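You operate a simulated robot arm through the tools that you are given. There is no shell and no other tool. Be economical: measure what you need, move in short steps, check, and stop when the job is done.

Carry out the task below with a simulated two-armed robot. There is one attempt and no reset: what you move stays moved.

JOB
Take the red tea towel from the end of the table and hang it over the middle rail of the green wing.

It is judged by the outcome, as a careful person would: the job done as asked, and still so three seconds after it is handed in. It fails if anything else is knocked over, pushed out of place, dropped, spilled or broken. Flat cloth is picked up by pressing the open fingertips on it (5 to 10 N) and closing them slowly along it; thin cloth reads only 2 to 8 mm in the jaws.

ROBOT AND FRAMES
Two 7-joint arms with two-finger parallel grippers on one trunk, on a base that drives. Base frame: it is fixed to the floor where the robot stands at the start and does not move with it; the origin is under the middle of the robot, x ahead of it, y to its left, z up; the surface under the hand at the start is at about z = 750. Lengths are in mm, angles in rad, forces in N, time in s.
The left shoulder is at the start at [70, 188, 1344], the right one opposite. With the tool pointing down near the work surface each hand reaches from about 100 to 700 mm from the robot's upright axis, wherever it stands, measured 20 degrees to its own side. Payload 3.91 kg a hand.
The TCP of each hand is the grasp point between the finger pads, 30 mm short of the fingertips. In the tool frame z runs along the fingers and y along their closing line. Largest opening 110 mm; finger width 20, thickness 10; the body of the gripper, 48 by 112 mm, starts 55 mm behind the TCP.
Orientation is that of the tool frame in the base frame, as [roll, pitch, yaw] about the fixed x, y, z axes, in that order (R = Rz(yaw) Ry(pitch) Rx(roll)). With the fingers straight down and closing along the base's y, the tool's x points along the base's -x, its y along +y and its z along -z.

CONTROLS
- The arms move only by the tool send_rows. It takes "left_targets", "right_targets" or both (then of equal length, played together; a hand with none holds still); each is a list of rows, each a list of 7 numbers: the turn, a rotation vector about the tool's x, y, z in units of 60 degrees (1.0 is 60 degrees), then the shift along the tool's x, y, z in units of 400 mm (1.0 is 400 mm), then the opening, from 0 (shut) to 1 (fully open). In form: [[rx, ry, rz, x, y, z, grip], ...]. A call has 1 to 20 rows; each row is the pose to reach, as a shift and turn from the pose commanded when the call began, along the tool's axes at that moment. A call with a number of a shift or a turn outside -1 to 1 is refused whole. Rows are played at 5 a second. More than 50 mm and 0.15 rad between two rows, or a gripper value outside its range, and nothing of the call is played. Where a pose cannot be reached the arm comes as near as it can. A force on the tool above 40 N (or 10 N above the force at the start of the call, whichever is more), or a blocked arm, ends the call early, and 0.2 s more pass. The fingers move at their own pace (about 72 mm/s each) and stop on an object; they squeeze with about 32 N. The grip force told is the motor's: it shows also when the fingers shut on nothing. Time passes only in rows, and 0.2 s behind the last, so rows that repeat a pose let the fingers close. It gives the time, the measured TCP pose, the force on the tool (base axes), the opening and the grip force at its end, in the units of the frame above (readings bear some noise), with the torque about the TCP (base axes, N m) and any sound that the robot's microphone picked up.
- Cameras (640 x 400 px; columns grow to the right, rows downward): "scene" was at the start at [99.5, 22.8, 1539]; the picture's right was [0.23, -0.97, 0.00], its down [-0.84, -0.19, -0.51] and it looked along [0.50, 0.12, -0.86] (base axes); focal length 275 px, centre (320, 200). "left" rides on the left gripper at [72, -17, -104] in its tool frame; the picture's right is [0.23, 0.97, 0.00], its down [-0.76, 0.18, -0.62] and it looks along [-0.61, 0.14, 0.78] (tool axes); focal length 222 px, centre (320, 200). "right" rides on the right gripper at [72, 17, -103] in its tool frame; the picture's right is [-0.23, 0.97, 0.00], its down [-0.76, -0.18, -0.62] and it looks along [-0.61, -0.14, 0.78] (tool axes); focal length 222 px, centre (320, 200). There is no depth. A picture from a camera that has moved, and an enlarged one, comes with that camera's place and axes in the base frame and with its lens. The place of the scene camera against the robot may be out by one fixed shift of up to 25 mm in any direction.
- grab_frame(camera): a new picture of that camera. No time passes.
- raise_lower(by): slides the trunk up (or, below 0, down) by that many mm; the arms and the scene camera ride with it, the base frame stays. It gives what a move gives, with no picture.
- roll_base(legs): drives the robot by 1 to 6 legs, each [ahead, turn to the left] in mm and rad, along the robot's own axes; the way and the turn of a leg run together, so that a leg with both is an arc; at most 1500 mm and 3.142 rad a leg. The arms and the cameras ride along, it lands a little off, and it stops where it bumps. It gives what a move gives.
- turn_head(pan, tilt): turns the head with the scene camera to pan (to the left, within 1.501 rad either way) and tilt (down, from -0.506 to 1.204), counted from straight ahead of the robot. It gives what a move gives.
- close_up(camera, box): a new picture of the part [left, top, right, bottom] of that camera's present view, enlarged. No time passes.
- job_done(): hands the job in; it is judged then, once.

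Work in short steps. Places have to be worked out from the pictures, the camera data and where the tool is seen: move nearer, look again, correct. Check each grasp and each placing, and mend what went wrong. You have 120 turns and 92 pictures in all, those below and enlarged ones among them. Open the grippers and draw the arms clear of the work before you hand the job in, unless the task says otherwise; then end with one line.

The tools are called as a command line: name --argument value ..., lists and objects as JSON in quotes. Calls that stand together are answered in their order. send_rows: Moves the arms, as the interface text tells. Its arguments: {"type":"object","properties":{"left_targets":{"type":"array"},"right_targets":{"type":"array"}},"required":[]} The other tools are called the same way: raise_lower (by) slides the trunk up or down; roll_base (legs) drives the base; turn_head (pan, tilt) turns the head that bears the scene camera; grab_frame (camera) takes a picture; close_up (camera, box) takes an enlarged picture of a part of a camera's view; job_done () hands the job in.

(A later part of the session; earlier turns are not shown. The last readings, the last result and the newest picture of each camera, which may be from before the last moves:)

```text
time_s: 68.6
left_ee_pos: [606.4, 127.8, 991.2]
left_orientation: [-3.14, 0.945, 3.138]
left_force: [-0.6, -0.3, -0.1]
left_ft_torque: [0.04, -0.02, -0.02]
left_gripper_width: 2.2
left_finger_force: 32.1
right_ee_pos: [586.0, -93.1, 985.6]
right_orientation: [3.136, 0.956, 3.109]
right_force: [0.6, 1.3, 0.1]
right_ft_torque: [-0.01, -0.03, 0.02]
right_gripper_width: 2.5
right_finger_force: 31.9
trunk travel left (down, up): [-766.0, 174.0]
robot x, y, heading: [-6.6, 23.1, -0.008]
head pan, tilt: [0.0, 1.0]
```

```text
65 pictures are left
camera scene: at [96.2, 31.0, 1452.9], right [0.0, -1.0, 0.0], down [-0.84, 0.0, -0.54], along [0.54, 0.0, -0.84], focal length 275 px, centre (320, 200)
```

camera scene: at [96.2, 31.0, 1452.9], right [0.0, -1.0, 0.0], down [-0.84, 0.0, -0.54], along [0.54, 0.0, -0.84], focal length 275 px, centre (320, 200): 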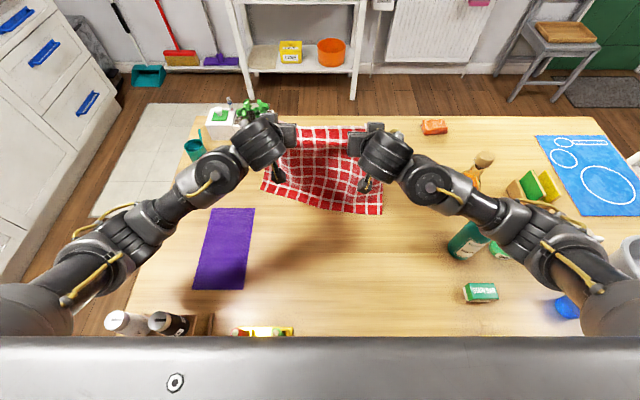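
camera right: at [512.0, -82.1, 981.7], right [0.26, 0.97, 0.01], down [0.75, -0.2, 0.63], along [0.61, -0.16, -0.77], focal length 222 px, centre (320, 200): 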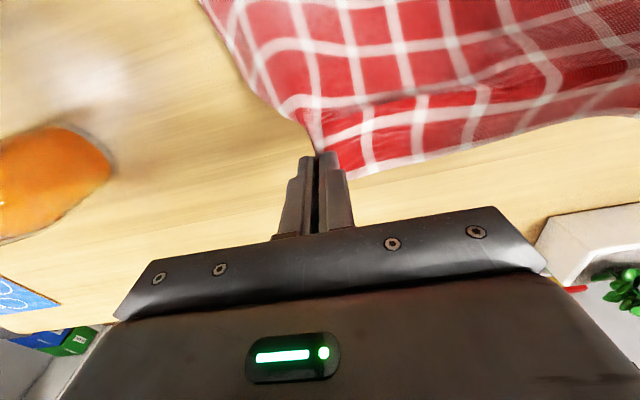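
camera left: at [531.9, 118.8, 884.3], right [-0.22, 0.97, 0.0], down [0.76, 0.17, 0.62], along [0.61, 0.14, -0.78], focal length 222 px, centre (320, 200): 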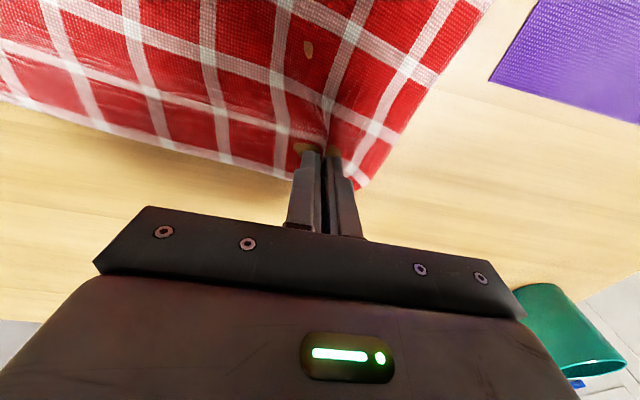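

Good, the cloth hangs free. I finish pitching to horizontal while drawing back and up a bit.

send_rows --left_targets '[[0, -0.1, 0, -0.006, 0, -0.035, 0], [0, -0.2, 0, -0.012, 0, -0.07, 0], [0, -0.3, 0, -0.018, 0, -0.105, 0], [0, -0.4, 0, -0.024, 0, -0.14, 0], [0, -0.5, 0, -0.03, 0, -0.175, 0], [0, -0.59, 0, -0.035, 0, -0.21, 0]]' --right_targets '[[0, -0.1, 0, -0.006, 0, -0.035, 0], [0, -0.2, 0, -0.012, 0, -0.07, 0], [0, -0.3, 0, -0.018, 0, -0.105, 0], [0, -0.4, 0, -0.024, 0, -0.14, 0], [0, -0.5, 0, -0.03, 0, -0.175, 0], [0, -0.59, 0, -0.035, 0, -0.21, 0]]'

raise_lower --by 170

grab_frame --camera "scene"

```text
time_s: 70.0
left_ee_pos: [546.3, 128.0, 1052.6]
left_orientation: [3.108, 1.563, 3.105]
left_force: [0.1, 0.8, 0.2]
left_ft_torque: [0.01, 0.01, -0.01]
left_gripper_width: 2.4
left_finger_force: 32.3
right_ee_pos: [529.8, -92.4, 1041.6]
right_orientation: [3.093, 1.53, 3.063]
right_force: [0.1, 0.5, 0.3]
right_ft_torque: [-0.02, 0.0, 0.01]
right_gripper_width: 2.2
right_finger_force: 32.3
right hand out of reach, approached as far as the arm can: row 6
trunk travel left (down, up): [-766.0, 174.0]
robot x, y, heading: [-6.3, 26.1, -0.005]
head pan, tilt: [0.0, 1.0]
```

```text
time_s: 71.9
left_ee_pos: [548.5, 129.4, 1221.5]
left_orientation: [-3.141, 1.562, 3.138]
left_force: [-0.5, 0.5, 0.0]
left_ft_torque: [-0.03, 0.01, 0.0]
left_gripper_width: 2.4
left_finger_force: 32.4
right_ee_pos: [530.1, -91.1, 1211.1]
right_orientation: [3.096, 1.526, 3.066]
right_force: [0.6, 0.4, -0.1]
right_ft_torque: [-0.01, 0.01, 0.01]
right_gripper_width: 2.4
right_finger_force: 31.9
trunk travel left (down, up): [-936.0, 4.0]
robot x, y, heading: [-5.7, 26.2, 0.002]
head pan, tilt: [0.0, 1.0]
```

```text
64 pictures are left
camera scene: at [96.3, 30.7, 1623.0], right [0.0, -1.0, 0.0], down [-0.84, 0.0, -0.54], along [0.54, 0.0, -0.84], focal length 275 px, centre (320, 200)
```

scene: 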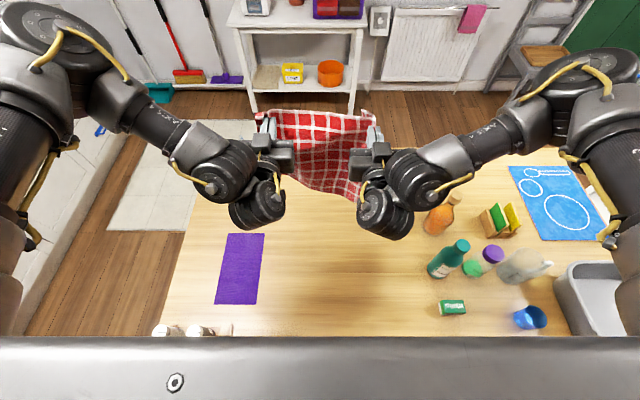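

The towel hangs cleanly between both hands at carrying height. I back out and drive to the rack.

roll_base --legs '[[-480, 0], [0, -1.571], [1000, 0], [560, 0], [0, 1.571]]'

turn_head --pan 0.0 --tilt 0.75

grab_frame --camera "scene"

```text
time_s: 90.1
left_ee_pos: [54.4, -1446.3, 1221.1]
left_orientation: [3.113, 1.561, 3.104]
left_force: [-0.1, -0.6, 0.1]
left_ft_torque: [0.0, 0.02, 0.0]
left_gripper_width: 2.1
left_finger_force: 31.9
right_ee_pos: [38.1, -1667.5, 1210.6]
right_orientation: [3.09, 1.527, 3.056]
right_force: [0.4, -0.9, 0.3]
right_ft_torque: [-0.02, -0.02, -0.03]
right_gripper_width: 2.5
right_finger_force: 32.4
trunk travel left (down, up): [-936.0, 4.0]
robot x, y, heading: [-498.1, -1545.8, -0.008]
head pan, tilt: [0.0, 1.0]
```

```text
time_s: 90.8
left_ee_pos: [54.1, -1446.2, 1221.2]
left_orientation: [-3.128, 1.56, -3.14]
left_force: [0.9, -1.0, 0.1]
left_ft_torque: [0.0, 0.0, -0.02]
left_gripper_width: 2.3
left_finger_force: 31.5
right_ee_pos: [37.5, -1666.1, 1211.2]
right_orientation: [3.102, 1.525, 3.068]
right_force: [-0.9, 0.8, 0.4]
right_ft_torque: [0.03, -0.03, -0.06]
right_gripper_width: 2.2
right_finger_force: 31.8
trunk travel left (down, up): [-936.0, 4.0]
robot x, y, heading: [-501.0, -1549.8, -0.011]
head pan, tilt: [0.0, 0.75]
```

```text
63 pictures are left
camera scene: at [-384.1, -1541.5, 1642.1], right [-0.01, -1.0, 0.0], down [-0.68, 0.01, -0.73], along [0.73, -0.01, -0.68], focal length 275 px, centre (320, 200)
```

scene: 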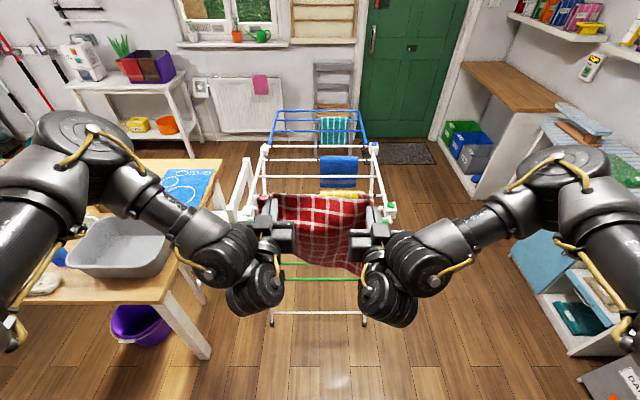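

At the rack and centred, with the towel well clear. I lower the trunk so the hands come to the height of the gap, still about 250 mm short of the wing.

raise_lower --by -480

turn_head --pan 0.0 --tilt 0.6

grab_frame --camera "scene"

grab_frame --camera "left"

grab_frame --camera "right"

```text
refused: -480 is not a number from -400 to 400
```

```text
time_s: 91.5
left_ee_pos: [54.7, -1445.4, 1220.8]
left_orientation: [-3.138, 1.559, 3.136]
left_force: [-0.2, 0.5, 0.6]
left_ft_torque: [-0.01, -0.01, -0.03]
left_gripper_width: 2.3
left_finger_force: 31.9
right_ee_pos: [36.4, -1666.0, 1211.1]
right_orientation: [3.1, 1.528, 3.065]
right_force: [-0.4, -0.6, -0.3]
right_ft_torque: [0.03, -0.02, 0.0]
right_gripper_width: 2.4
right_finger_force: 31.7
trunk travel left (down, up): [-936.0, 4.0]
robot x, y, heading: [-499.7, -1544.0, -0.007]
head pan, tilt: [0.0, 0.6]
```

```text
62 pictures are left
camera scene: at [-378.5, -1541.6, 1655.0], right [-0.01, -1.0, 0.0], down [-0.57, 0.0, -0.82], along [0.82, -0.01, -0.57], focal length 275 px, centre (320, 200)
```

scene: 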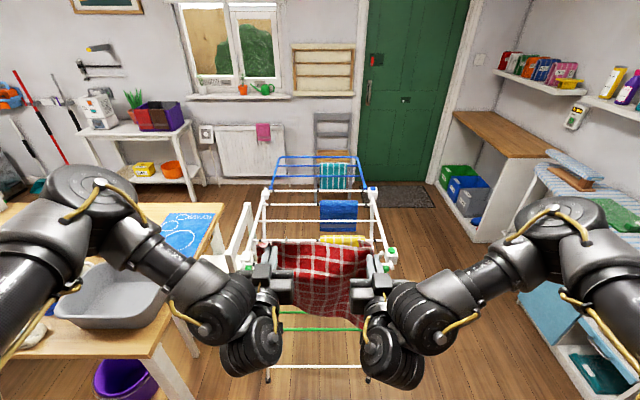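

```text
61 pictures are left
camera left: at [-49.9, -1463.6, 1150.0], right [0.01, 0.97, -0.23], down [-0.61, 0.18, 0.77], along [0.79, 0.14, 0.6], focal length 222 px, centre (320, 200)
```

left: 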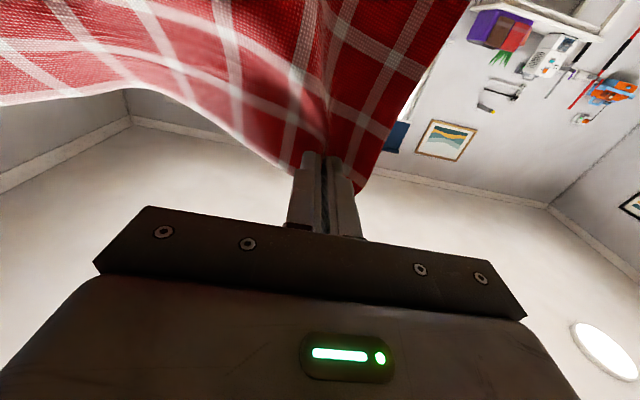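

```text
60 pictures are left
camera right: at [-70.5, -1645.2, 1142.9], right [0.04, 0.97, 0.23], down [-0.59, -0.16, 0.79], along [0.8, -0.17, 0.57], focal length 222 px, centre (320, 200)
```

right: 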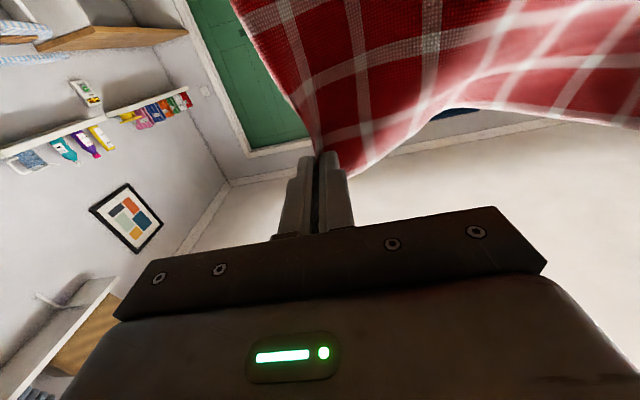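

The limit is 400 mm per move, so I lower in two steps.

raise_lower --by -400

raise_lower --by -60

grab_frame --camera "scene"

grab_frame --camera "left"

```text
time_s: 95.4
left_ee_pos: [54.5, -1446.1, 822.7]
left_orientation: [3.14, 1.56, 3.131]
left_force: [0.3, -0.2, -0.6]
left_ft_torque: [0.02, 0.03, -0.04]
left_gripper_width: 2.2
left_finger_force: 32.1
right_ee_pos: [37.9, -1665.0, 810.8]
right_orientation: [3.096, 1.527, 3.063]
right_force: [0.1, 0.0, 0.0]
right_ft_torque: [-0.02, 0.03, -0.04]
right_gripper_width: 2.6
right_finger_force: 32.2
trunk travel left (down, up): [-536.0, 404.0]
robot x, y, heading: [-502.0, -1546.4, -0.01]
head pan, tilt: [0.0, 0.6]
```

```text
time_s: 96.4
left_ee_pos: [54.2, -1445.4, 762.5]
left_orientation: [-3.14, 1.558, 3.138]
left_force: [-0.3, 0.3, 0.2]
left_ft_torque: [-0.01, 0.01, -0.04]
left_gripper_width: 2.0
left_finger_force: 32.6
right_ee_pos: [37.4, -1666.2, 751.1]
right_orientation: [3.094, 1.528, 3.061]
right_force: [-0.4, 0.1, 0.0]
right_ft_torque: [-0.01, 0.0, 0.01]
right_gripper_width: 2.4
right_finger_force: 31.8
trunk travel left (down, up): [-476.0, 464.0]
robot x, y, heading: [-500.1, -1548.7, -0.006]
head pan, tilt: [0.0, 0.6]
```

```text
59 pictures are left
camera scene: at [-379.0, -1541.7, 1195.1], right [-0.01, -1.0, 0.0], down [-0.56, 0.0, -0.83], along [0.83, -0.01, -0.56], focal length 275 px, centre (320, 200)
```

scene: 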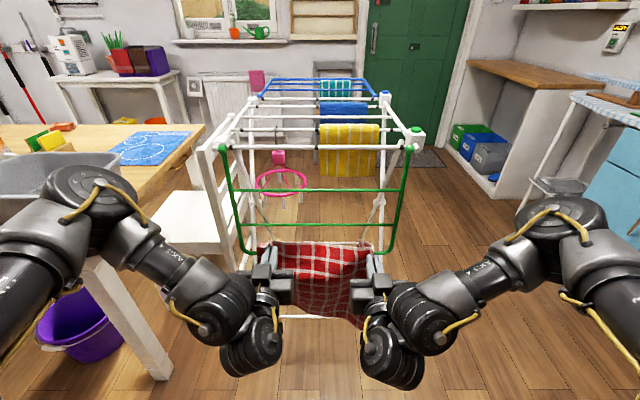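

```text
58 pictures are left
camera left: at [-50.2, -1463.7, 690.2], right [0.01, 0.97, -0.23], down [-0.61, 0.18, 0.77], along [0.79, 0.14, 0.6], focal length 222 px, centre (320, 200)
```

left: 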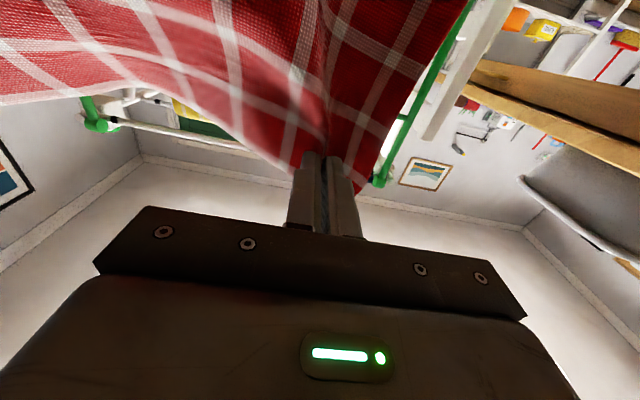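

I zoom in on the wing from this new height so I can triangulate the rails.

close_up --camera "scene" --box '[200, 125, 440, 275]'

```text
2.67 times, centred on (320, 200) of scene
camera zoom: at [-379.0, -1541.7, 1195.1], right [-0.01, -1.0, 0.0], down [-0.56, 0.0, -0.83], along [0.83, -0.01, -0.56], focal length 733 px, centre (320, 200)
```

zoom: 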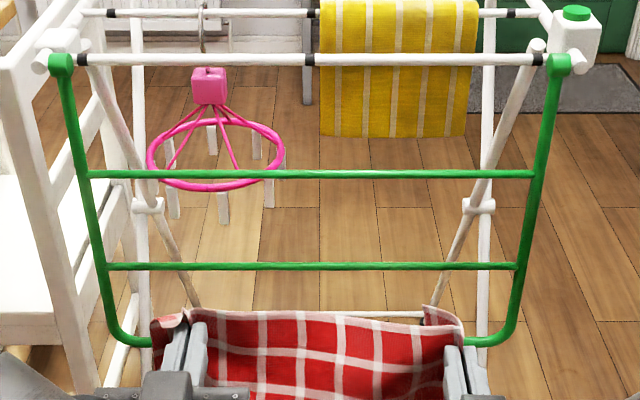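

The left hand camera can cross-check the heights against the hinge knobs, so I zoom in there.

close_up --camera "left" --box '[330, 60, 490, 210]'

close_up --camera "left" --box '[60, 60, 220, 160]'

```text
2.67 times, centred on (410, 135) of left
camera zoom: at [-50.2, -1463.7, 690.2], right [0.01, 0.97, -0.23], down [-0.61, 0.18, 0.77], along [0.79, 0.14, 0.6], focal length 592 px, centre (80, 373)
```

zoom: 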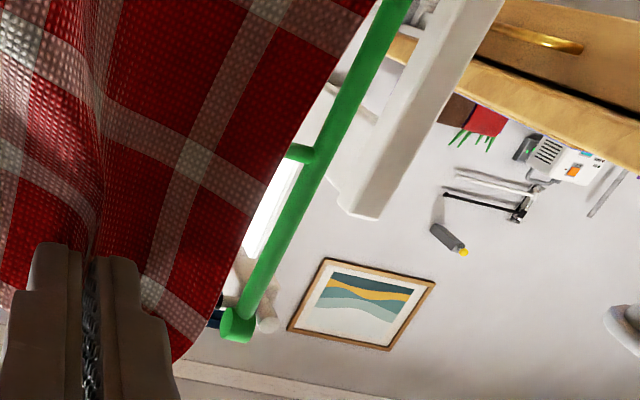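

```text
4.00 times, centred on (140, 110) of left
camera zoom: at [-50.2, -1463.7, 690.2], right [0.01, 0.97, -0.23], down [-0.61, 0.18, 0.77], along [0.79, 0.14, 0.6], focal length 888 px, centre (1040, 560)
```

zoom: 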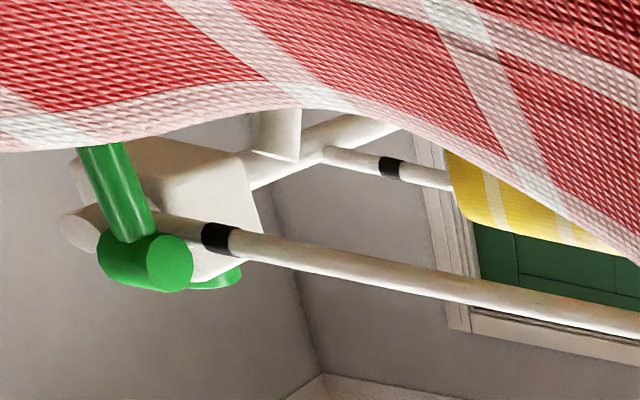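

Both cameras agree: the middle rail is at z≈640, the upper at z≈768, X≈290 to 300, and the wing's centre is at y≈-1543. I want the hand axis at z≈712. I lower the trunk, level and centre the hands, and spread them slightly to tighten the edge.

raise_lower --by -47

send_rows --left_targets '[[0, 0, 0, 0.0, 0.025, 0, 0], [0, 0, 0, 0.0, 0.0475, 0, 0], [0, 0, 0, 0.0, 0.0475, 0, 0]]' --right_targets '[[0, 0, 0, -0.015, 0.008, 0.02, 0], [0, 0, 0, -0.028, 0.015, 0.0425, 0], [0, 0, 0, -0.028, 0.015, 0.0425, 0]]'

roll_base --legs '[[140, 0.007]]'

grab_frame --camera "scene"

```text
time_s: 97.2
left_ee_pos: [55.2, -1446.5, 715.6]
left_orientation: [-3.139, 1.561, 3.138]
left_force: [-0.7, 0.1, -0.1]
left_ft_torque: [-0.01, 0.02, -0.04]
left_gripper_width: 2.0
left_finger_force: 32.1
right_ee_pos: [36.6, -1665.8, 704.7]
right_orientation: [3.093, 1.528, 3.061]
right_force: [0.4, -0.9, 0.2]
right_ft_torque: [0.01, -0.01, -0.02]
right_gripper_width: 2.2
right_finger_force: 32.1
trunk travel left (down, up): [-429.0, 511.0]
robot x, y, heading: [-500.6, -1549.7, -0.006]
head pan, tilt: [0.0, 0.6]
```

```text
time_s: 98.0
left_ee_pos: [54.8, -1426.6, 714.1]
left_orientation: [-3.121, 1.56, -3.129]
left_force: [0.0, -0.7, 0.3]
left_ft_torque: [-0.02, -0.02, -0.04]
left_gripper_width: 2.0
left_finger_force: 31.6
right_ee_pos: [55.3, -1660.7, 715.1]
right_orientation: [3.1, 1.528, 3.065]
right_force: [-0.3, 0.6, -0.2]
right_ft_torque: [0.02, 0.02, -0.01]
right_gripper_width: 2.3
right_finger_force: 32.6
trunk travel left (down, up): [-429.0, 511.0]
robot x, y, heading: [-502.1, -1547.0, -0.004]
head pan, tilt: [0.0, 0.6]
```

```text
time_s: 99.4
left_ee_pos: [195.8, -1423.0, 713.7]
left_orientation: [-3.141, 1.559, -3.141]
left_force: [1.1, 0.1, -0.1]
left_ft_torque: [0.0, -0.02, -0.05]
left_gripper_width: 2.6
left_finger_force: 32.2
right_ee_pos: [197.2, -1656.4, 714.8]
right_orientation: [3.099, 1.524, 3.075]
right_force: [0.5, 0.4, 0.3]
right_ft_torque: [0.01, 0.03, -0.03]
right_gripper_width: 2.0
right_finger_force: 31.9
trunk travel left (down, up): [-429.0, 511.0]
robot x, y, heading: [-361.2, -1546.5, -0.001]
head pan, tilt: [0.0, 0.6]
```

```text
54 pictures are left
camera scene: at [-236.5, -1541.1, 1147.9], right [0.0, -1.0, 0.0], down [-0.57, 0.0, -0.82], along [0.82, 0.0, -0.57], focal length 275 px, centre (320, 200)
```

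scene: 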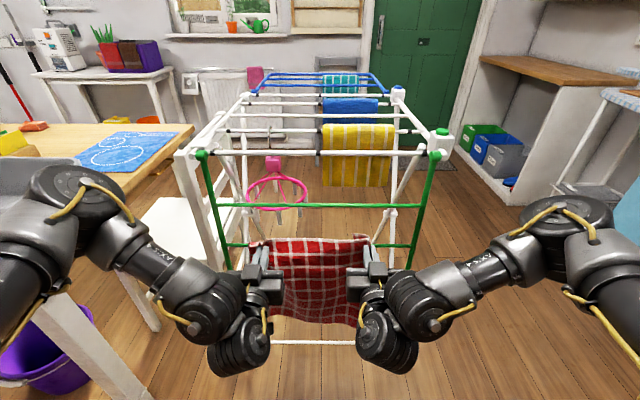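

Fingertips are at X≈227, about 65 mm short of the wing. I zoom in to compare hand height with the rails.

close_up --camera "scene" --box '[190, 140, 446, 300]'

grab_frame --camera "left"

```text
2.50 times, centred on (318, 220) of scene
camera zoom: at [-236.5, -1541.1, 1147.9], right [0.0, -1.0, 0.0], down [-0.57, 0.0, -0.82], along [0.82, 0.0, -0.57], focal length 687 px, centre (325, 150)
```

zoom: 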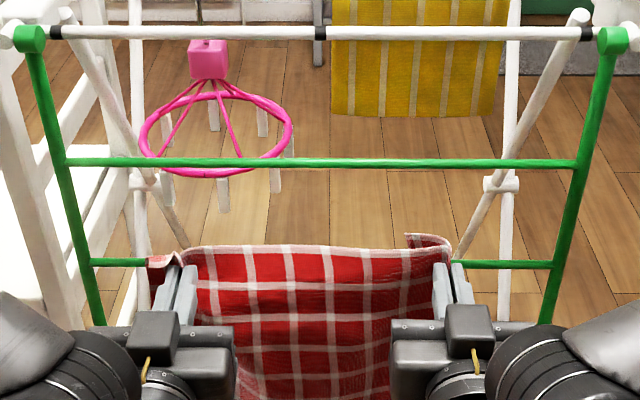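

```text
52 pictures are left
camera left: at [90.7, -1441.3, 642.0], right [0.0, 0.97, -0.23], down [-0.61, 0.18, 0.77], along [0.79, 0.14, 0.6], focal length 222 px, centre (320, 200)
```

left: 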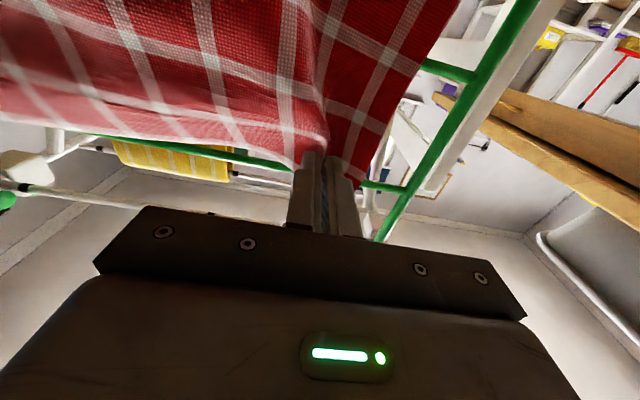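

Triangulated again: the middle rail is at (X≈305, z≈645), the upper at z≈769, and the left bar at y≈-1307. I lower the hands about 6 mm and advance the fingertips just past the rail plane.

send_rows --left_targets '[[0, 0, 0, 0.015, 0, 0.04, 0], [0, 0, 0, 0.015, 0, 0.1, 0], [0, 0, 0, 0.015, 0, 0.16, 0], [0, 0, 0, 0.015, 0, 0.22, 0], [0, 0, 0, 0.015, 0, 0.22, 0]]' --right_targets '[[0, 0, 0, 0.013, 0, 0.04, 0], [0, 0, 0, 0.01, 0, 0.1, 0], [0, 0, 0, 0.008, 0, 0.16, 0], [0, 0, 0, 0.005, 0, 0.22, 0], [0, 0, 0, 0.005, 0, 0.22, 0]]'

close_up --camera "scene" --box '[190, 140, 446, 300]'

grab_frame --camera "left"

```text
time_s: 100.6
left_ee_pos: [282.3, -1424.2, 708.2]
left_orientation: [-3.112, 1.559, -3.112]
left_force: [0.0, 0.2, 0.0]
left_ft_torque: [0.02, 0.04, -0.03]
left_gripper_width: 2.2
left_finger_force: 31.8
right_ee_pos: [285.8, -1658.5, 708.1]
right_orientation: [3.09, 1.527, 3.068]
right_force: [-0.4, 0.0, -0.2]
right_ft_torque: [-0.01, 0.03, -0.03]
right_gripper_width: 2.5
right_finger_force: 32.2
trunk travel left (down, up): [-429.0, 511.0]
robot x, y, heading: [-360.5, -1548.3, -0.0]
head pan, tilt: [0.0, 0.6]
```

```text
2.50 times, centred on (318, 220) of scene
camera zoom: at [-237.9, -1541.2, 1148.1], right [0.0, -1.0, 0.0], down [-0.57, 0.0, -0.82], along [0.82, 0.0, -0.57], focal length 687 px, centre (325, 150)
```

zoom: 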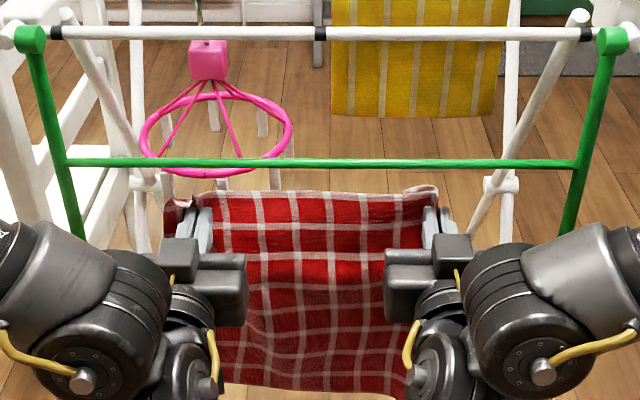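

```text
50 pictures are left
camera left: at [178.1, -1442.2, 636.4], right [0.0, 0.97, -0.23], down [-0.61, 0.18, 0.77], along [0.79, 0.14, 0.6], focal length 222 px, centre (320, 200)
```

left: 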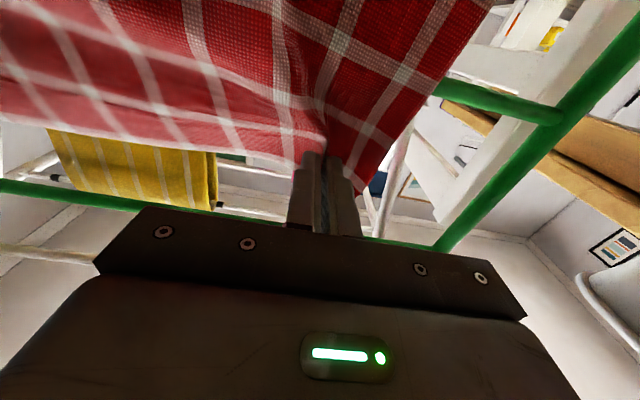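

The cloth already bends over the middle rail. However, I triangulate the pink sock hanger ring at z≈709, X≈350 to 520, y≈-1330 to -1500, right in the left hand's path. I pitch both hands 30° down so the fingers dive under the ring just behind the rail.

send_rows --left_targets '[[0, 0.12, 0, 0.007, 0, 0, 0], [0, 0.25, 0, 0.014, 0, 0, 0], [0, 0.37, 0, 0.021, 0, 0, 0], [0, 0.49, 0, 0.0275, 0, 0, 0], [0, 0.49, 0, 0.0275, 0, 0, 0]]' --right_targets '[[0, 0.11, 0, 0.007, 0, -0.003, 0], [0, 0.23, 0, 0.014, 0, -0.005, 0], [0, 0.34, 0, 0.021, 0, -0.008, 0], [0, 0.46, 0, 0.0275, 0, -0.01, 0], [0, 0.46, 0, 0.0275, 0, -0.01, 0]]'

close_up --camera "scene" --box '[190, 140, 446, 300]'

```text
time_s: 101.8
left_ee_pos: [280.4, -1421.5, 695.9]
left_orientation: [3.136, 1.044, 3.136]
left_force: [-0.2, -0.1, -0.4]
left_ft_torque: [-0.06, 0.02, 0.03]
left_gripper_width: 2.5
left_finger_force: 32.2
right_ee_pos: [279.2, -1659.0, 697.2]
right_orientation: [3.141, 1.042, 3.117]
right_force: [0.2, 0.8, 0.4]
right_ft_torque: [0.02, -0.02, -0.03]
right_gripper_width: 2.5
right_finger_force: 32.9
trunk travel left (down, up): [-429.0, 511.0]
robot x, y, heading: [-362.4, -1549.1, -0.001]
head pan, tilt: [0.0, 0.6]
```

```text
2.50 times, centred on (318, 220) of scene
camera zoom: at [-237.6, -1540.9, 1148.0], right [0.0, -1.0, 0.0], down [-0.57, 0.0, -0.82], along [0.82, 0.0, -0.57], focal length 687 px, centre (325, 150)
```

zoom: 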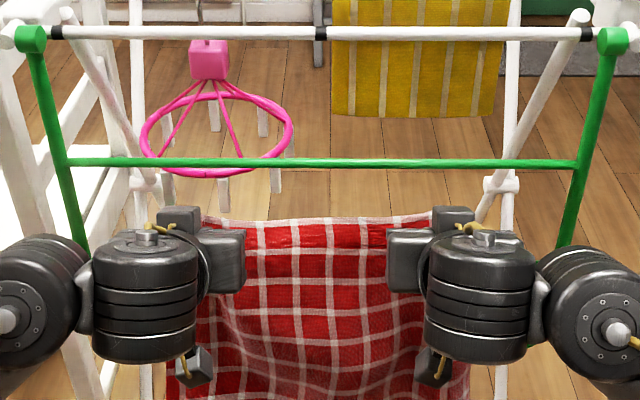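

The orientation is good and forces are nil. I advance along the fingers about 60 mm, over the middle rail and under the ring.

send_rows --left_targets '[[0, 0, 0, 0, 0, 0.05, 0], [0, 0, 0, 0, 0, 0.1, 0], [0, 0, 0, 0, 0, 0.15, 0], [0, 0, 0, 0, 0, 0.15, 0]]' --right_targets '[[0, 0, 0, 0, 0, 0.05, 0], [0, 0, 0, 0, 0, 0.1, 0], [0, 0, 0, 0, 0, 0.15, 0], [0, 0, 0, 0, 0, 0.15, 0]]'

close_up --camera "scene" --box '[190, 140, 446, 300]'

grab_frame --camera "left"

```text
time_s: 102.8
left_ee_pos: [334.1, -1422.9, 666.5]
left_orientation: [3.141, 1.047, 3.141]
left_force: [-0.4, -0.4, -0.2]
left_ft_torque: [-0.01, -0.01, 0.0]
left_gripper_width: 2.4
left_finger_force: 32.0
right_ee_pos: [333.5, -1658.2, 670.4]
right_orientation: [3.137, 1.045, 3.113]
right_force: [-0.3, -0.6, 0.7]
right_ft_torque: [0.04, 0.01, -0.01]
right_gripper_width: 2.3
right_finger_force: 32.2
trunk travel left (down, up): [-429.0, 511.0]
robot x, y, heading: [-360.9, -1547.9, 0.001]
head pan, tilt: [0.0, 0.6]
```

```text
2.50 times, centred on (318, 220) of scene
camera zoom: at [-238.0, -1541.1, 1148.1], right [0.0, -1.0, 0.0], down [-0.56, 0.0, -0.83], along [0.83, 0.0, -0.56], focal length 687 px, centre (325, 150)
```

zoom: 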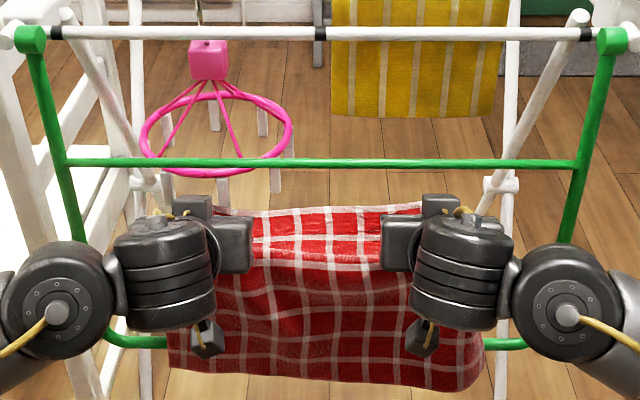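

```text
47 pictures are left
camera left: at [208.4, -1441.5, 655.4], right [-0.11, 0.97, -0.2], down [-0.16, 0.18, 0.97], along [0.98, 0.14, 0.13], focal length 222 px, centre (320, 200)
```

left: 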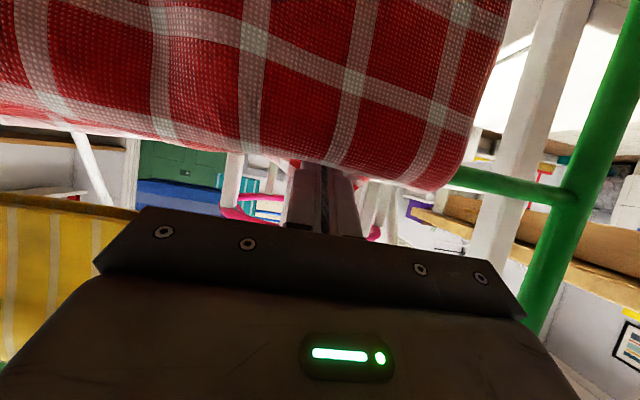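

The towel is clearly bending over the middle rail with no forces. I go about 36 mm deeper.

send_rows --left_targets '[[0, 0, 0, 0, 0, 0.045, 0], [0, 0, 0, 0, 0, 0.09, 0], [0, 0, 0, 0, 0, 0.09, 0]]' --right_targets '[[0, 0, 0, 0, 0, 0.045, 0], [0, 0, 0, 0.004, 0, 0.09, 0], [0, 0, 0, 0.004, 0, 0.09, 0]]'

grab_frame --camera "scene"

close_up --camera "scene" --box '[190, 140, 446, 300]'

```text
time_s: 103.6
left_ee_pos: [366.3, -1422.1, 649.2]
left_orientation: [3.141, 1.047, -3.141]
left_force: [-0.6, -1.3, -0.3]
left_ft_torque: [-0.03, -0.01, -0.06]
left_gripper_width: 2.2
left_finger_force: 31.6
right_ee_pos: [363.2, -1659.9, 648.9]
right_orientation: [3.136, 1.046, 3.111]
right_force: [-0.3, 0.2, 0.3]
right_ft_torque: [0.01, 0.04, 0.03]
right_gripper_width: 2.2
right_finger_force: 32.1
trunk travel left (down, up): [-429.0, 511.0]
robot x, y, heading: [-361.9, -1544.4, 0.002]
head pan, tilt: [0.0, 0.6]
```

```text
46 pictures are left
camera scene: at [-237.9, -1541.1, 1148.1], right [0.0, -1.0, 0.0], down [-0.56, 0.0, -0.83], along [0.83, 0.0, -0.56], focal length 275 px, centre (320, 200)
```

scene: 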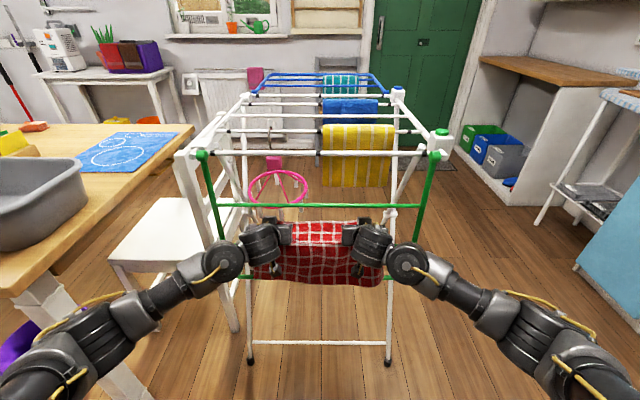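

```text
2.50 times, centred on (318, 220) of scene
camera zoom: at [-237.9, -1541.1, 1148.1], right [0.0, -1.0, 0.0], down [-0.56, 0.0, -0.83], along [0.83, 0.0, -0.56], focal length 687 px, centre (325, 150)
```

zoom: 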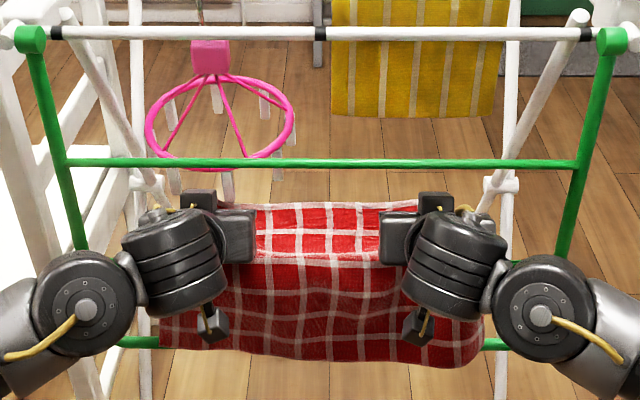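

The towel is over the rail. The pink hanger's pegs are tilting slightly against the left hand, so I release now with a modest opening and will withdraw straight back.

send_rows --left_targets '[[0, 0, 0, 0, 0, 0, 0.12], [0, 0, 0, 0, 0, 0, 0.25], [0, 0, 0, 0, 0, 0, 0.3], [0, 0, 0, 0, 0, 0, 0.3]]' --right_targets '[[0, 0, 0, 0, 0, 0, 0.12], [0, 0, 0, 0, 0, 0, 0.25], [0, 0, 0, 0, 0, 0, 0.3], [0, 0, 0, 0, 0, 0, 0.3]]'

close_up --camera "scene" --box '[190, 140, 446, 300]'

grab_frame --camera "left"

grab_frame --camera "right"

```text
time_s: 104.6
left_ee_pos: [366.6, -1422.5, 647.4]
left_orientation: [3.141, 1.047, 3.14]
left_force: [0.0, 0.2, -0.4]
left_ft_torque: [0.02, -0.02, -0.03]
left_gripper_width: 33.1
left_finger_force: 0.1
right_ee_pos: [364.0, -1660.4, 647.9]
right_orientation: [3.137, 1.046, 3.11]
right_force: [-1.0, -0.2, 1.2]
right_ft_torque: [0.0, -0.03, 0.0]
right_gripper_width: 33.2
right_finger_force: 0.1
trunk travel left (down, up): [-429.0, 511.0]
robot x, y, heading: [-358.2, -1544.9, 0.005]
head pan, tilt: [0.0, 0.6]
```

```text
2.50 times, centred on (318, 220) of scene
camera zoom: at [-237.8, -1541.1, 1148.1], right [0.0, -1.0, 0.0], down [-0.57, 0.0, -0.82], along [0.82, 0.0, -0.57], focal length 687 px, centre (325, 150)
```

zoom: 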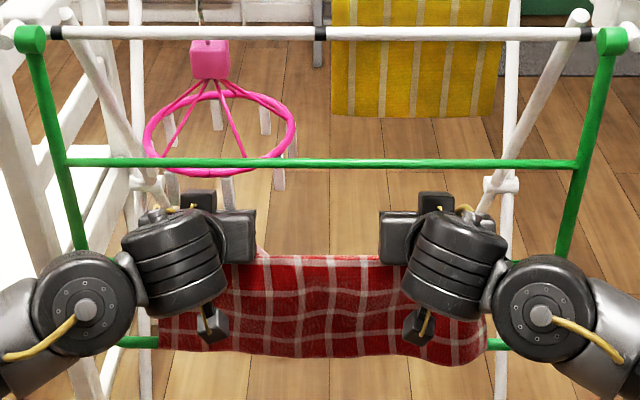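

```text
43 pictures are left
camera left: at [240.5, -1440.7, 637.6], right [-0.11, 0.97, -0.2], down [-0.16, 0.18, 0.97], along [0.98, 0.14, 0.13], focal length 222 px, centre (320, 200)
```

left: 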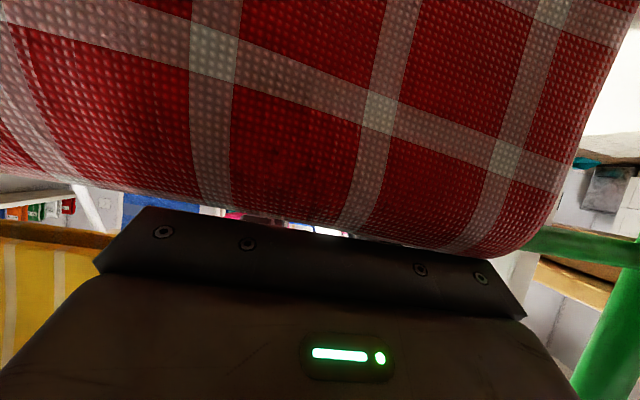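

```text
42 pictures are left
camera right: at [236.1, -1639.9, 636.8], right [0.14, 0.97, 0.2], down [-0.16, -0.18, 0.97], along [0.98, -0.17, 0.13], focal length 222 px, centre (320, 200)
```

right: 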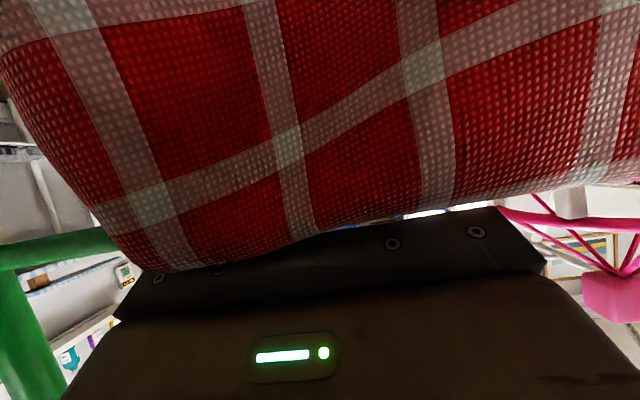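

The front flap has dropped behind the rail and the ring swung back. I lift slightly and withdraw slowly along the fingers.

send_rows --left_targets '[[0, 0, 0, -0.015, 0, -0.02, 0.3], [0, 0, 0, -0.02, 0, -0.06, 0.3], [0, 0, 0, -0.02, 0, -0.11, 0.3], [0, 0, 0, -0.02, 0, -0.17, 0.3], [0, 0, 0, -0.02, 0, -0.24, 0.3], [0, 0, 0, -0.02, 0, -0.33, 0.3], [0, 0, 0, -0.02, 0, -0.42, 0.3]]' --right_targets '[[0, 0, 0, -0.015, 0, -0.02, 0.3], [0, 0, 0, -0.02, 0, -0.06, 0.3], [0, 0, 0, -0.02, 0, -0.11, 0.3], [0, 0, 0, -0.02, 0, -0.17, 0.3], [0, 0, 0, -0.02, 0, -0.24, 0.3], [0, 0, 0, -0.02, 0, -0.33, 0.3], [0, 0, 0, -0.02, 0, -0.42, 0.3]]'

close_up --camera "scene" --box '[190, 140, 446, 300]'

```text
time_s: 106.2
left_ee_pos: [223.4, -1420.5, 740.1]
left_orientation: [3.141, 1.047, 3.141]
left_force: [1.0, 0.1, 1.0]
left_ft_torque: [0.03, 0.02, -0.01]
left_gripper_width: 33.0
left_finger_force: 0.1
right_ee_pos: [222.3, -1658.3, 741.4]
right_orientation: [3.137, 1.046, 3.112]
right_force: [0.1, -0.7, -0.2]
right_ft_torque: [0.02, 0.01, -0.01]
right_gripper_width: 33.1
right_finger_force: 0.1
trunk travel left (down, up): [-429.0, 511.0]
robot x, y, heading: [-358.9, -1548.8, 0.002]
head pan, tilt: [0.0, 0.6]
```

```text
2.50 times, centred on (318, 220) of scene
camera zoom: at [-238.5, -1541.1, 1148.2], right [0.0, -1.0, 0.0], down [-0.56, 0.0, -0.83], along [0.83, 0.0, -0.56], focal length 687 px, centre (325, 150)
```

zoom: 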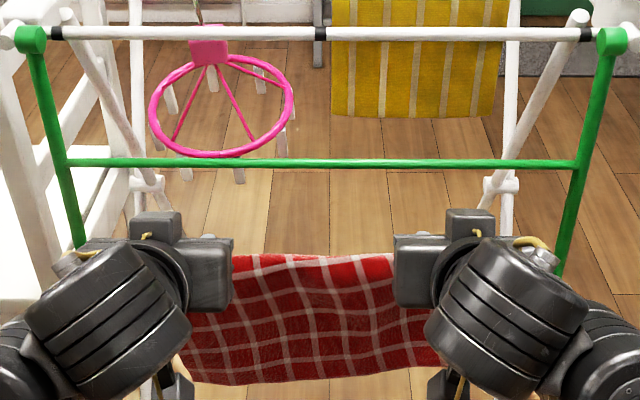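

Hands are clear; the hanger is swaying a bit and the towel has shifted. I back away to inspect it.

roll_base --legs '[[-250, 0]]'

close_up --camera "scene" --box '[200, 110, 440, 260]'

grab_frame --camera "scene"

```text
time_s: 108.0
left_ee_pos: [-32.2, -1420.6, 739.4]
left_orientation: [3.141, 1.047, -3.14]
left_force: [-0.5, 0.9, 0.3]
left_ft_torque: [0.01, 0.01, 0.04]
left_gripper_width: 33.0
left_finger_force: 0.2
right_ee_pos: [-32.1, -1656.8, 742.2]
right_orientation: [3.138, 1.046, 3.112]
right_force: [-0.6, -0.4, 0.9]
right_ft_torque: [-0.02, -0.01, -0.01]
right_gripper_width: 33.0
right_finger_force: 0.1
trunk travel left (down, up): [-429.0, 511.0]
robot x, y, heading: [-616.4, -1550.0, -0.001]
head pan, tilt: [0.0, 0.6]
```

```text
2.67 times, centred on (320, 185) of scene
camera zoom: at [-492.4, -1541.2, 1148.2], right [0.0, -1.0, 0.0], down [-0.56, 0.0, -0.83], along [0.83, 0.0, -0.56], focal length 733 px, centre (320, 240)
```

zoom: 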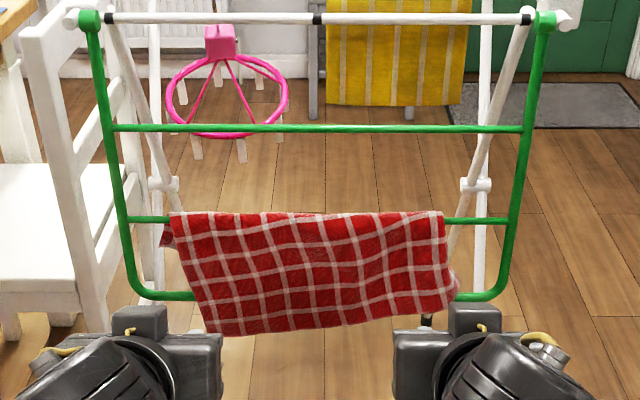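

```text
39 pictures are left
camera scene: at [-492.4, -1541.2, 1148.2], right [0.0, -1.0, 0.0], down [-0.56, 0.0, -0.83], along [0.83, 0.0, -0.56], focal length 275 px, centre (320, 200)
```

scene: 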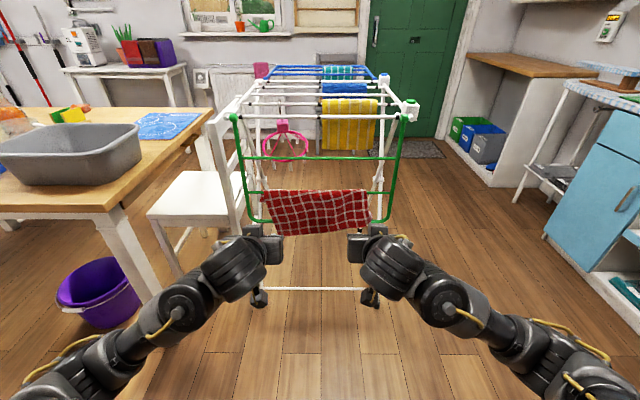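

The towel hangs over the middle rail, slightly skewed. I let time pass with the grippers opening, to see whether it creeps and whether the hanger settles.

send_rows --left_targets '[[0, 0, 0, 0, 0, 0, 0.5], [0, 0, 0, 0, 0, 0, 0.6], [0, 0, 0, 0, 0, 0, 0.6], [0, 0, 0, 0, 0, 0, 0.6], [0, 0, 0, 0, 0, 0, 0.6], [0, 0, 0, 0, 0, 0, 0.6], [0, 0, 0, 0, 0, 0, 0.6], [0, 0, 0, 0, 0, 0, 0.6], [0, 0, 0, 0, 0, 0, 0.6], [0, 0, 0, 0, 0, 0, 0.6], [0, 0, 0, 0, 0, 0, 0.6], [0, 0, 0, 0, 0, 0, 0.6], [0, 0, 0, 0, 0, 0, 0.6], [0, 0, 0, 0, 0, 0, 0.6], [0, 0, 0, 0, 0, 0, 0.6], [0, 0, 0, 0, 0, 0, 0.6], [0, 0, 0, 0, 0, 0, 0.6], [0, 0, 0, 0, 0, 0, 0.6], [0, 0, 0, 0, 0, 0, 0.6], [0, 0, 0, 0, 0, 0, 0.6]]' --right_targets '[[0, 0, 0, 0, 0, 0, 0.5], [0, 0, 0, 0, 0, 0, 0.6], [0, 0, 0, 0, 0, 0, 0.6], [0, 0, 0, 0, 0, 0, 0.6], [0, 0, 0, 0, 0, 0, 0.6], [0, 0, 0, 0, 0, 0, 0.6], [0, 0, 0, 0, 0, 0, 0.6], [0, 0, 0, 0, 0, 0, 0.6], [0, 0, 0, 0, 0, 0, 0.6], [0, 0, 0, 0, 0, 0, 0.6], [0, 0, 0, 0, 0, 0, 0.6], [0, 0, 0, 0, 0, 0, 0.6], [0, 0, 0, 0, 0, 0, 0.6], [0, 0, 0, 0, 0, 0, 0.6], [0, 0, 0, 0, 0, 0, 0.6], [0, 0, 0, 0, 0, 0, 0.6], [0, 0, 0, 0, 0, 0, 0.6], [0, 0, 0, 0, 0, 0, 0.6], [0, 0, 0, 0, 0, 0, 0.6], [0, 0, 0, 0, 0, 0, 0.6]]'

close_up --camera "scene" --box '[200, 110, 440, 260]'

```text
time_s: 112.2
left_ee_pos: [-31.2, -1422.3, 738.6]
left_orientation: [3.14, 1.048, -3.141]
left_force: [-0.3, -0.7, -0.4]
left_ft_torque: [0.0, 0.03, 0.02]
left_gripper_width: 66.0
left_finger_force: 0.1
right_ee_pos: [-31.7, -1657.0, 741.3]
right_orientation: [3.139, 1.046, 3.114]
right_force: [0.6, -0.6, -0.3]
right_ft_torque: [-0.05, 0.0, 0.0]
right_gripper_width: 66.3
right_finger_force: 0.0
trunk travel left (down, up): [-429.0, 511.0]
robot x, y, heading: [-611.8, -1550.3, 0.004]
head pan, tilt: [0.0, 0.6]
```

```text
2.67 times, centred on (320, 185) of scene
camera zoom: at [-491.6, -1541.2, 1148.1], right [0.0, -1.0, 0.0], down [-0.57, 0.0, -0.82], along [0.82, 0.0, -0.57], focal length 733 px, centre (320, 240)
```

zoom: 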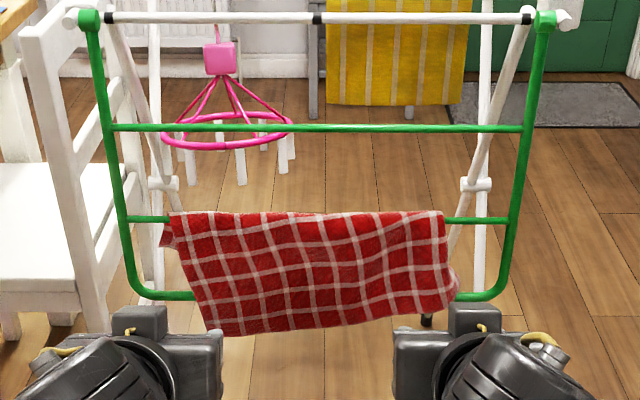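

The towel hasn't moved in 4 s and the hanger is swinging back to level. I back off a bit more, wait, and make a last check.

roll_base --legs '[[-150, 0]]'

send_rows --left_targets '[[0, 0, 0, 0, 0, 0, 0.8], [0, 0, 0, 0, 0, 0, 1], [0, 0, 0, 0, 0, 0, 1], [0, 0, 0, 0, 0, 0, 1], [0, 0, 0, 0, 0, 0, 1], [0, 0, 0, 0, 0, 0, 1], [0, 0, 0, 0, 0, 0, 1], [0, 0, 0, 0, 0, 0, 1], [0, 0, 0, 0, 0, 0, 1], [0, 0, 0, 0, 0, 0, 1], [0, 0, 0, 0, 0, 0, 1], [0, 0, 0, 0, 0, 0, 1], [0, 0, 0, 0, 0, 0, 1], [0, 0, 0, 0, 0, 0, 1], [0, 0, 0, 0, 0, 0, 1], [0, 0, 0, 0, 0, 0, 1], [0, 0, 0, 0, 0, 0, 1], [0, 0, 0, 0, 0, 0, 1], [0, 0, 0, 0, 0, 0, 1], [0, 0, 0, 0, 0, 0, 1]]' --right_targets '[[0, 0, 0, 0, 0, 0, 0.8], [0, 0, 0, 0, 0, 0, 1], [0, 0, 0, 0, 0, 0, 1], [0, 0, 0, 0, 0, 0, 1], [0, 0, 0, 0, 0, 0, 1], [0, 0, 0, 0, 0, 0, 1], [0, 0, 0, 0, 0, 0, 1], [0, 0, 0, 0, 0, 0, 1], [0, 0, 0, 0, 0, 0, 1], [0, 0, 0, 0, 0, 0, 1], [0, 0, 0, 0, 0, 0, 1], [0, 0, 0, 0, 0, 0, 1], [0, 0, 0, 0, 0, 0, 1], [0, 0, 0, 0, 0, 0, 1], [0, 0, 0, 0, 0, 0, 1], [0, 0, 0, 0, 0, 0, 1], [0, 0, 0, 0, 0, 0, 1], [0, 0, 0, 0, 0, 0, 1], [0, 0, 0, 0, 0, 0, 1], [0, 0, 0, 0, 0, 0, 1]]'

close_up --camera "scene" --box '[210, 90, 434, 230]'

```text
time_s: 113.6
left_ee_pos: [-184.2, -1420.4, 740.3]
left_orientation: [3.141, 1.048, -3.137]
left_force: [-0.3, 0.4, 0.4]
left_ft_torque: [-0.03, -0.01, 0.01]
left_gripper_width: 66.2
left_finger_force: 0.1
right_ee_pos: [-185.6, -1657.3, 741.6]
right_orientation: [3.137, 1.043, 3.116]
right_force: [-0.7, 0.1, -0.4]
right_ft_torque: [-0.01, 0.01, -0.02]
right_gripper_width: 65.8
right_finger_force: 0.0
trunk travel left (down, up): [-429.0, 511.0]
robot x, y, heading: [-767.2, -1550.0, 0.005]
head pan, tilt: [0.0, 0.6]
```

```text
time_s: 117.8
left_ee_pos: [-184.1, -1420.5, 738.1]
left_orientation: [3.141, 1.047, -3.141]
left_force: [-0.1, 0.1, 0.2]
left_ft_torque: [0.03, 0.03, 0.01]
left_gripper_width: 110.0
left_finger_force: 0.1
right_ee_pos: [-184.9, -1656.9, 741.1]
right_orientation: [3.138, 1.046, 3.116]
right_force: [0.6, -0.1, -0.5]
right_ft_torque: [-0.02, 0.03, 0.0]
right_gripper_width: 110.0
right_finger_force: 0.1
trunk travel left (down, up): [-429.0, 511.0]
robot x, y, heading: [-765.5, -1551.7, -0.001]
head pan, tilt: [0.0, 0.6]
```

```text
2.86 times, centred on (322, 160) of scene
camera zoom: at [-644.7, -1541.2, 1148.1], right [0.0, -1.0, 0.0], down [-0.57, 0.0, -0.82], along [0.82, 0.0, -0.57], focal length 786 px, centre (314, 314)
```

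zoom: 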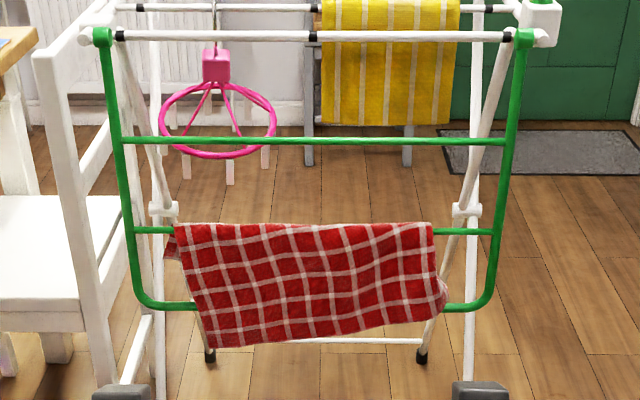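

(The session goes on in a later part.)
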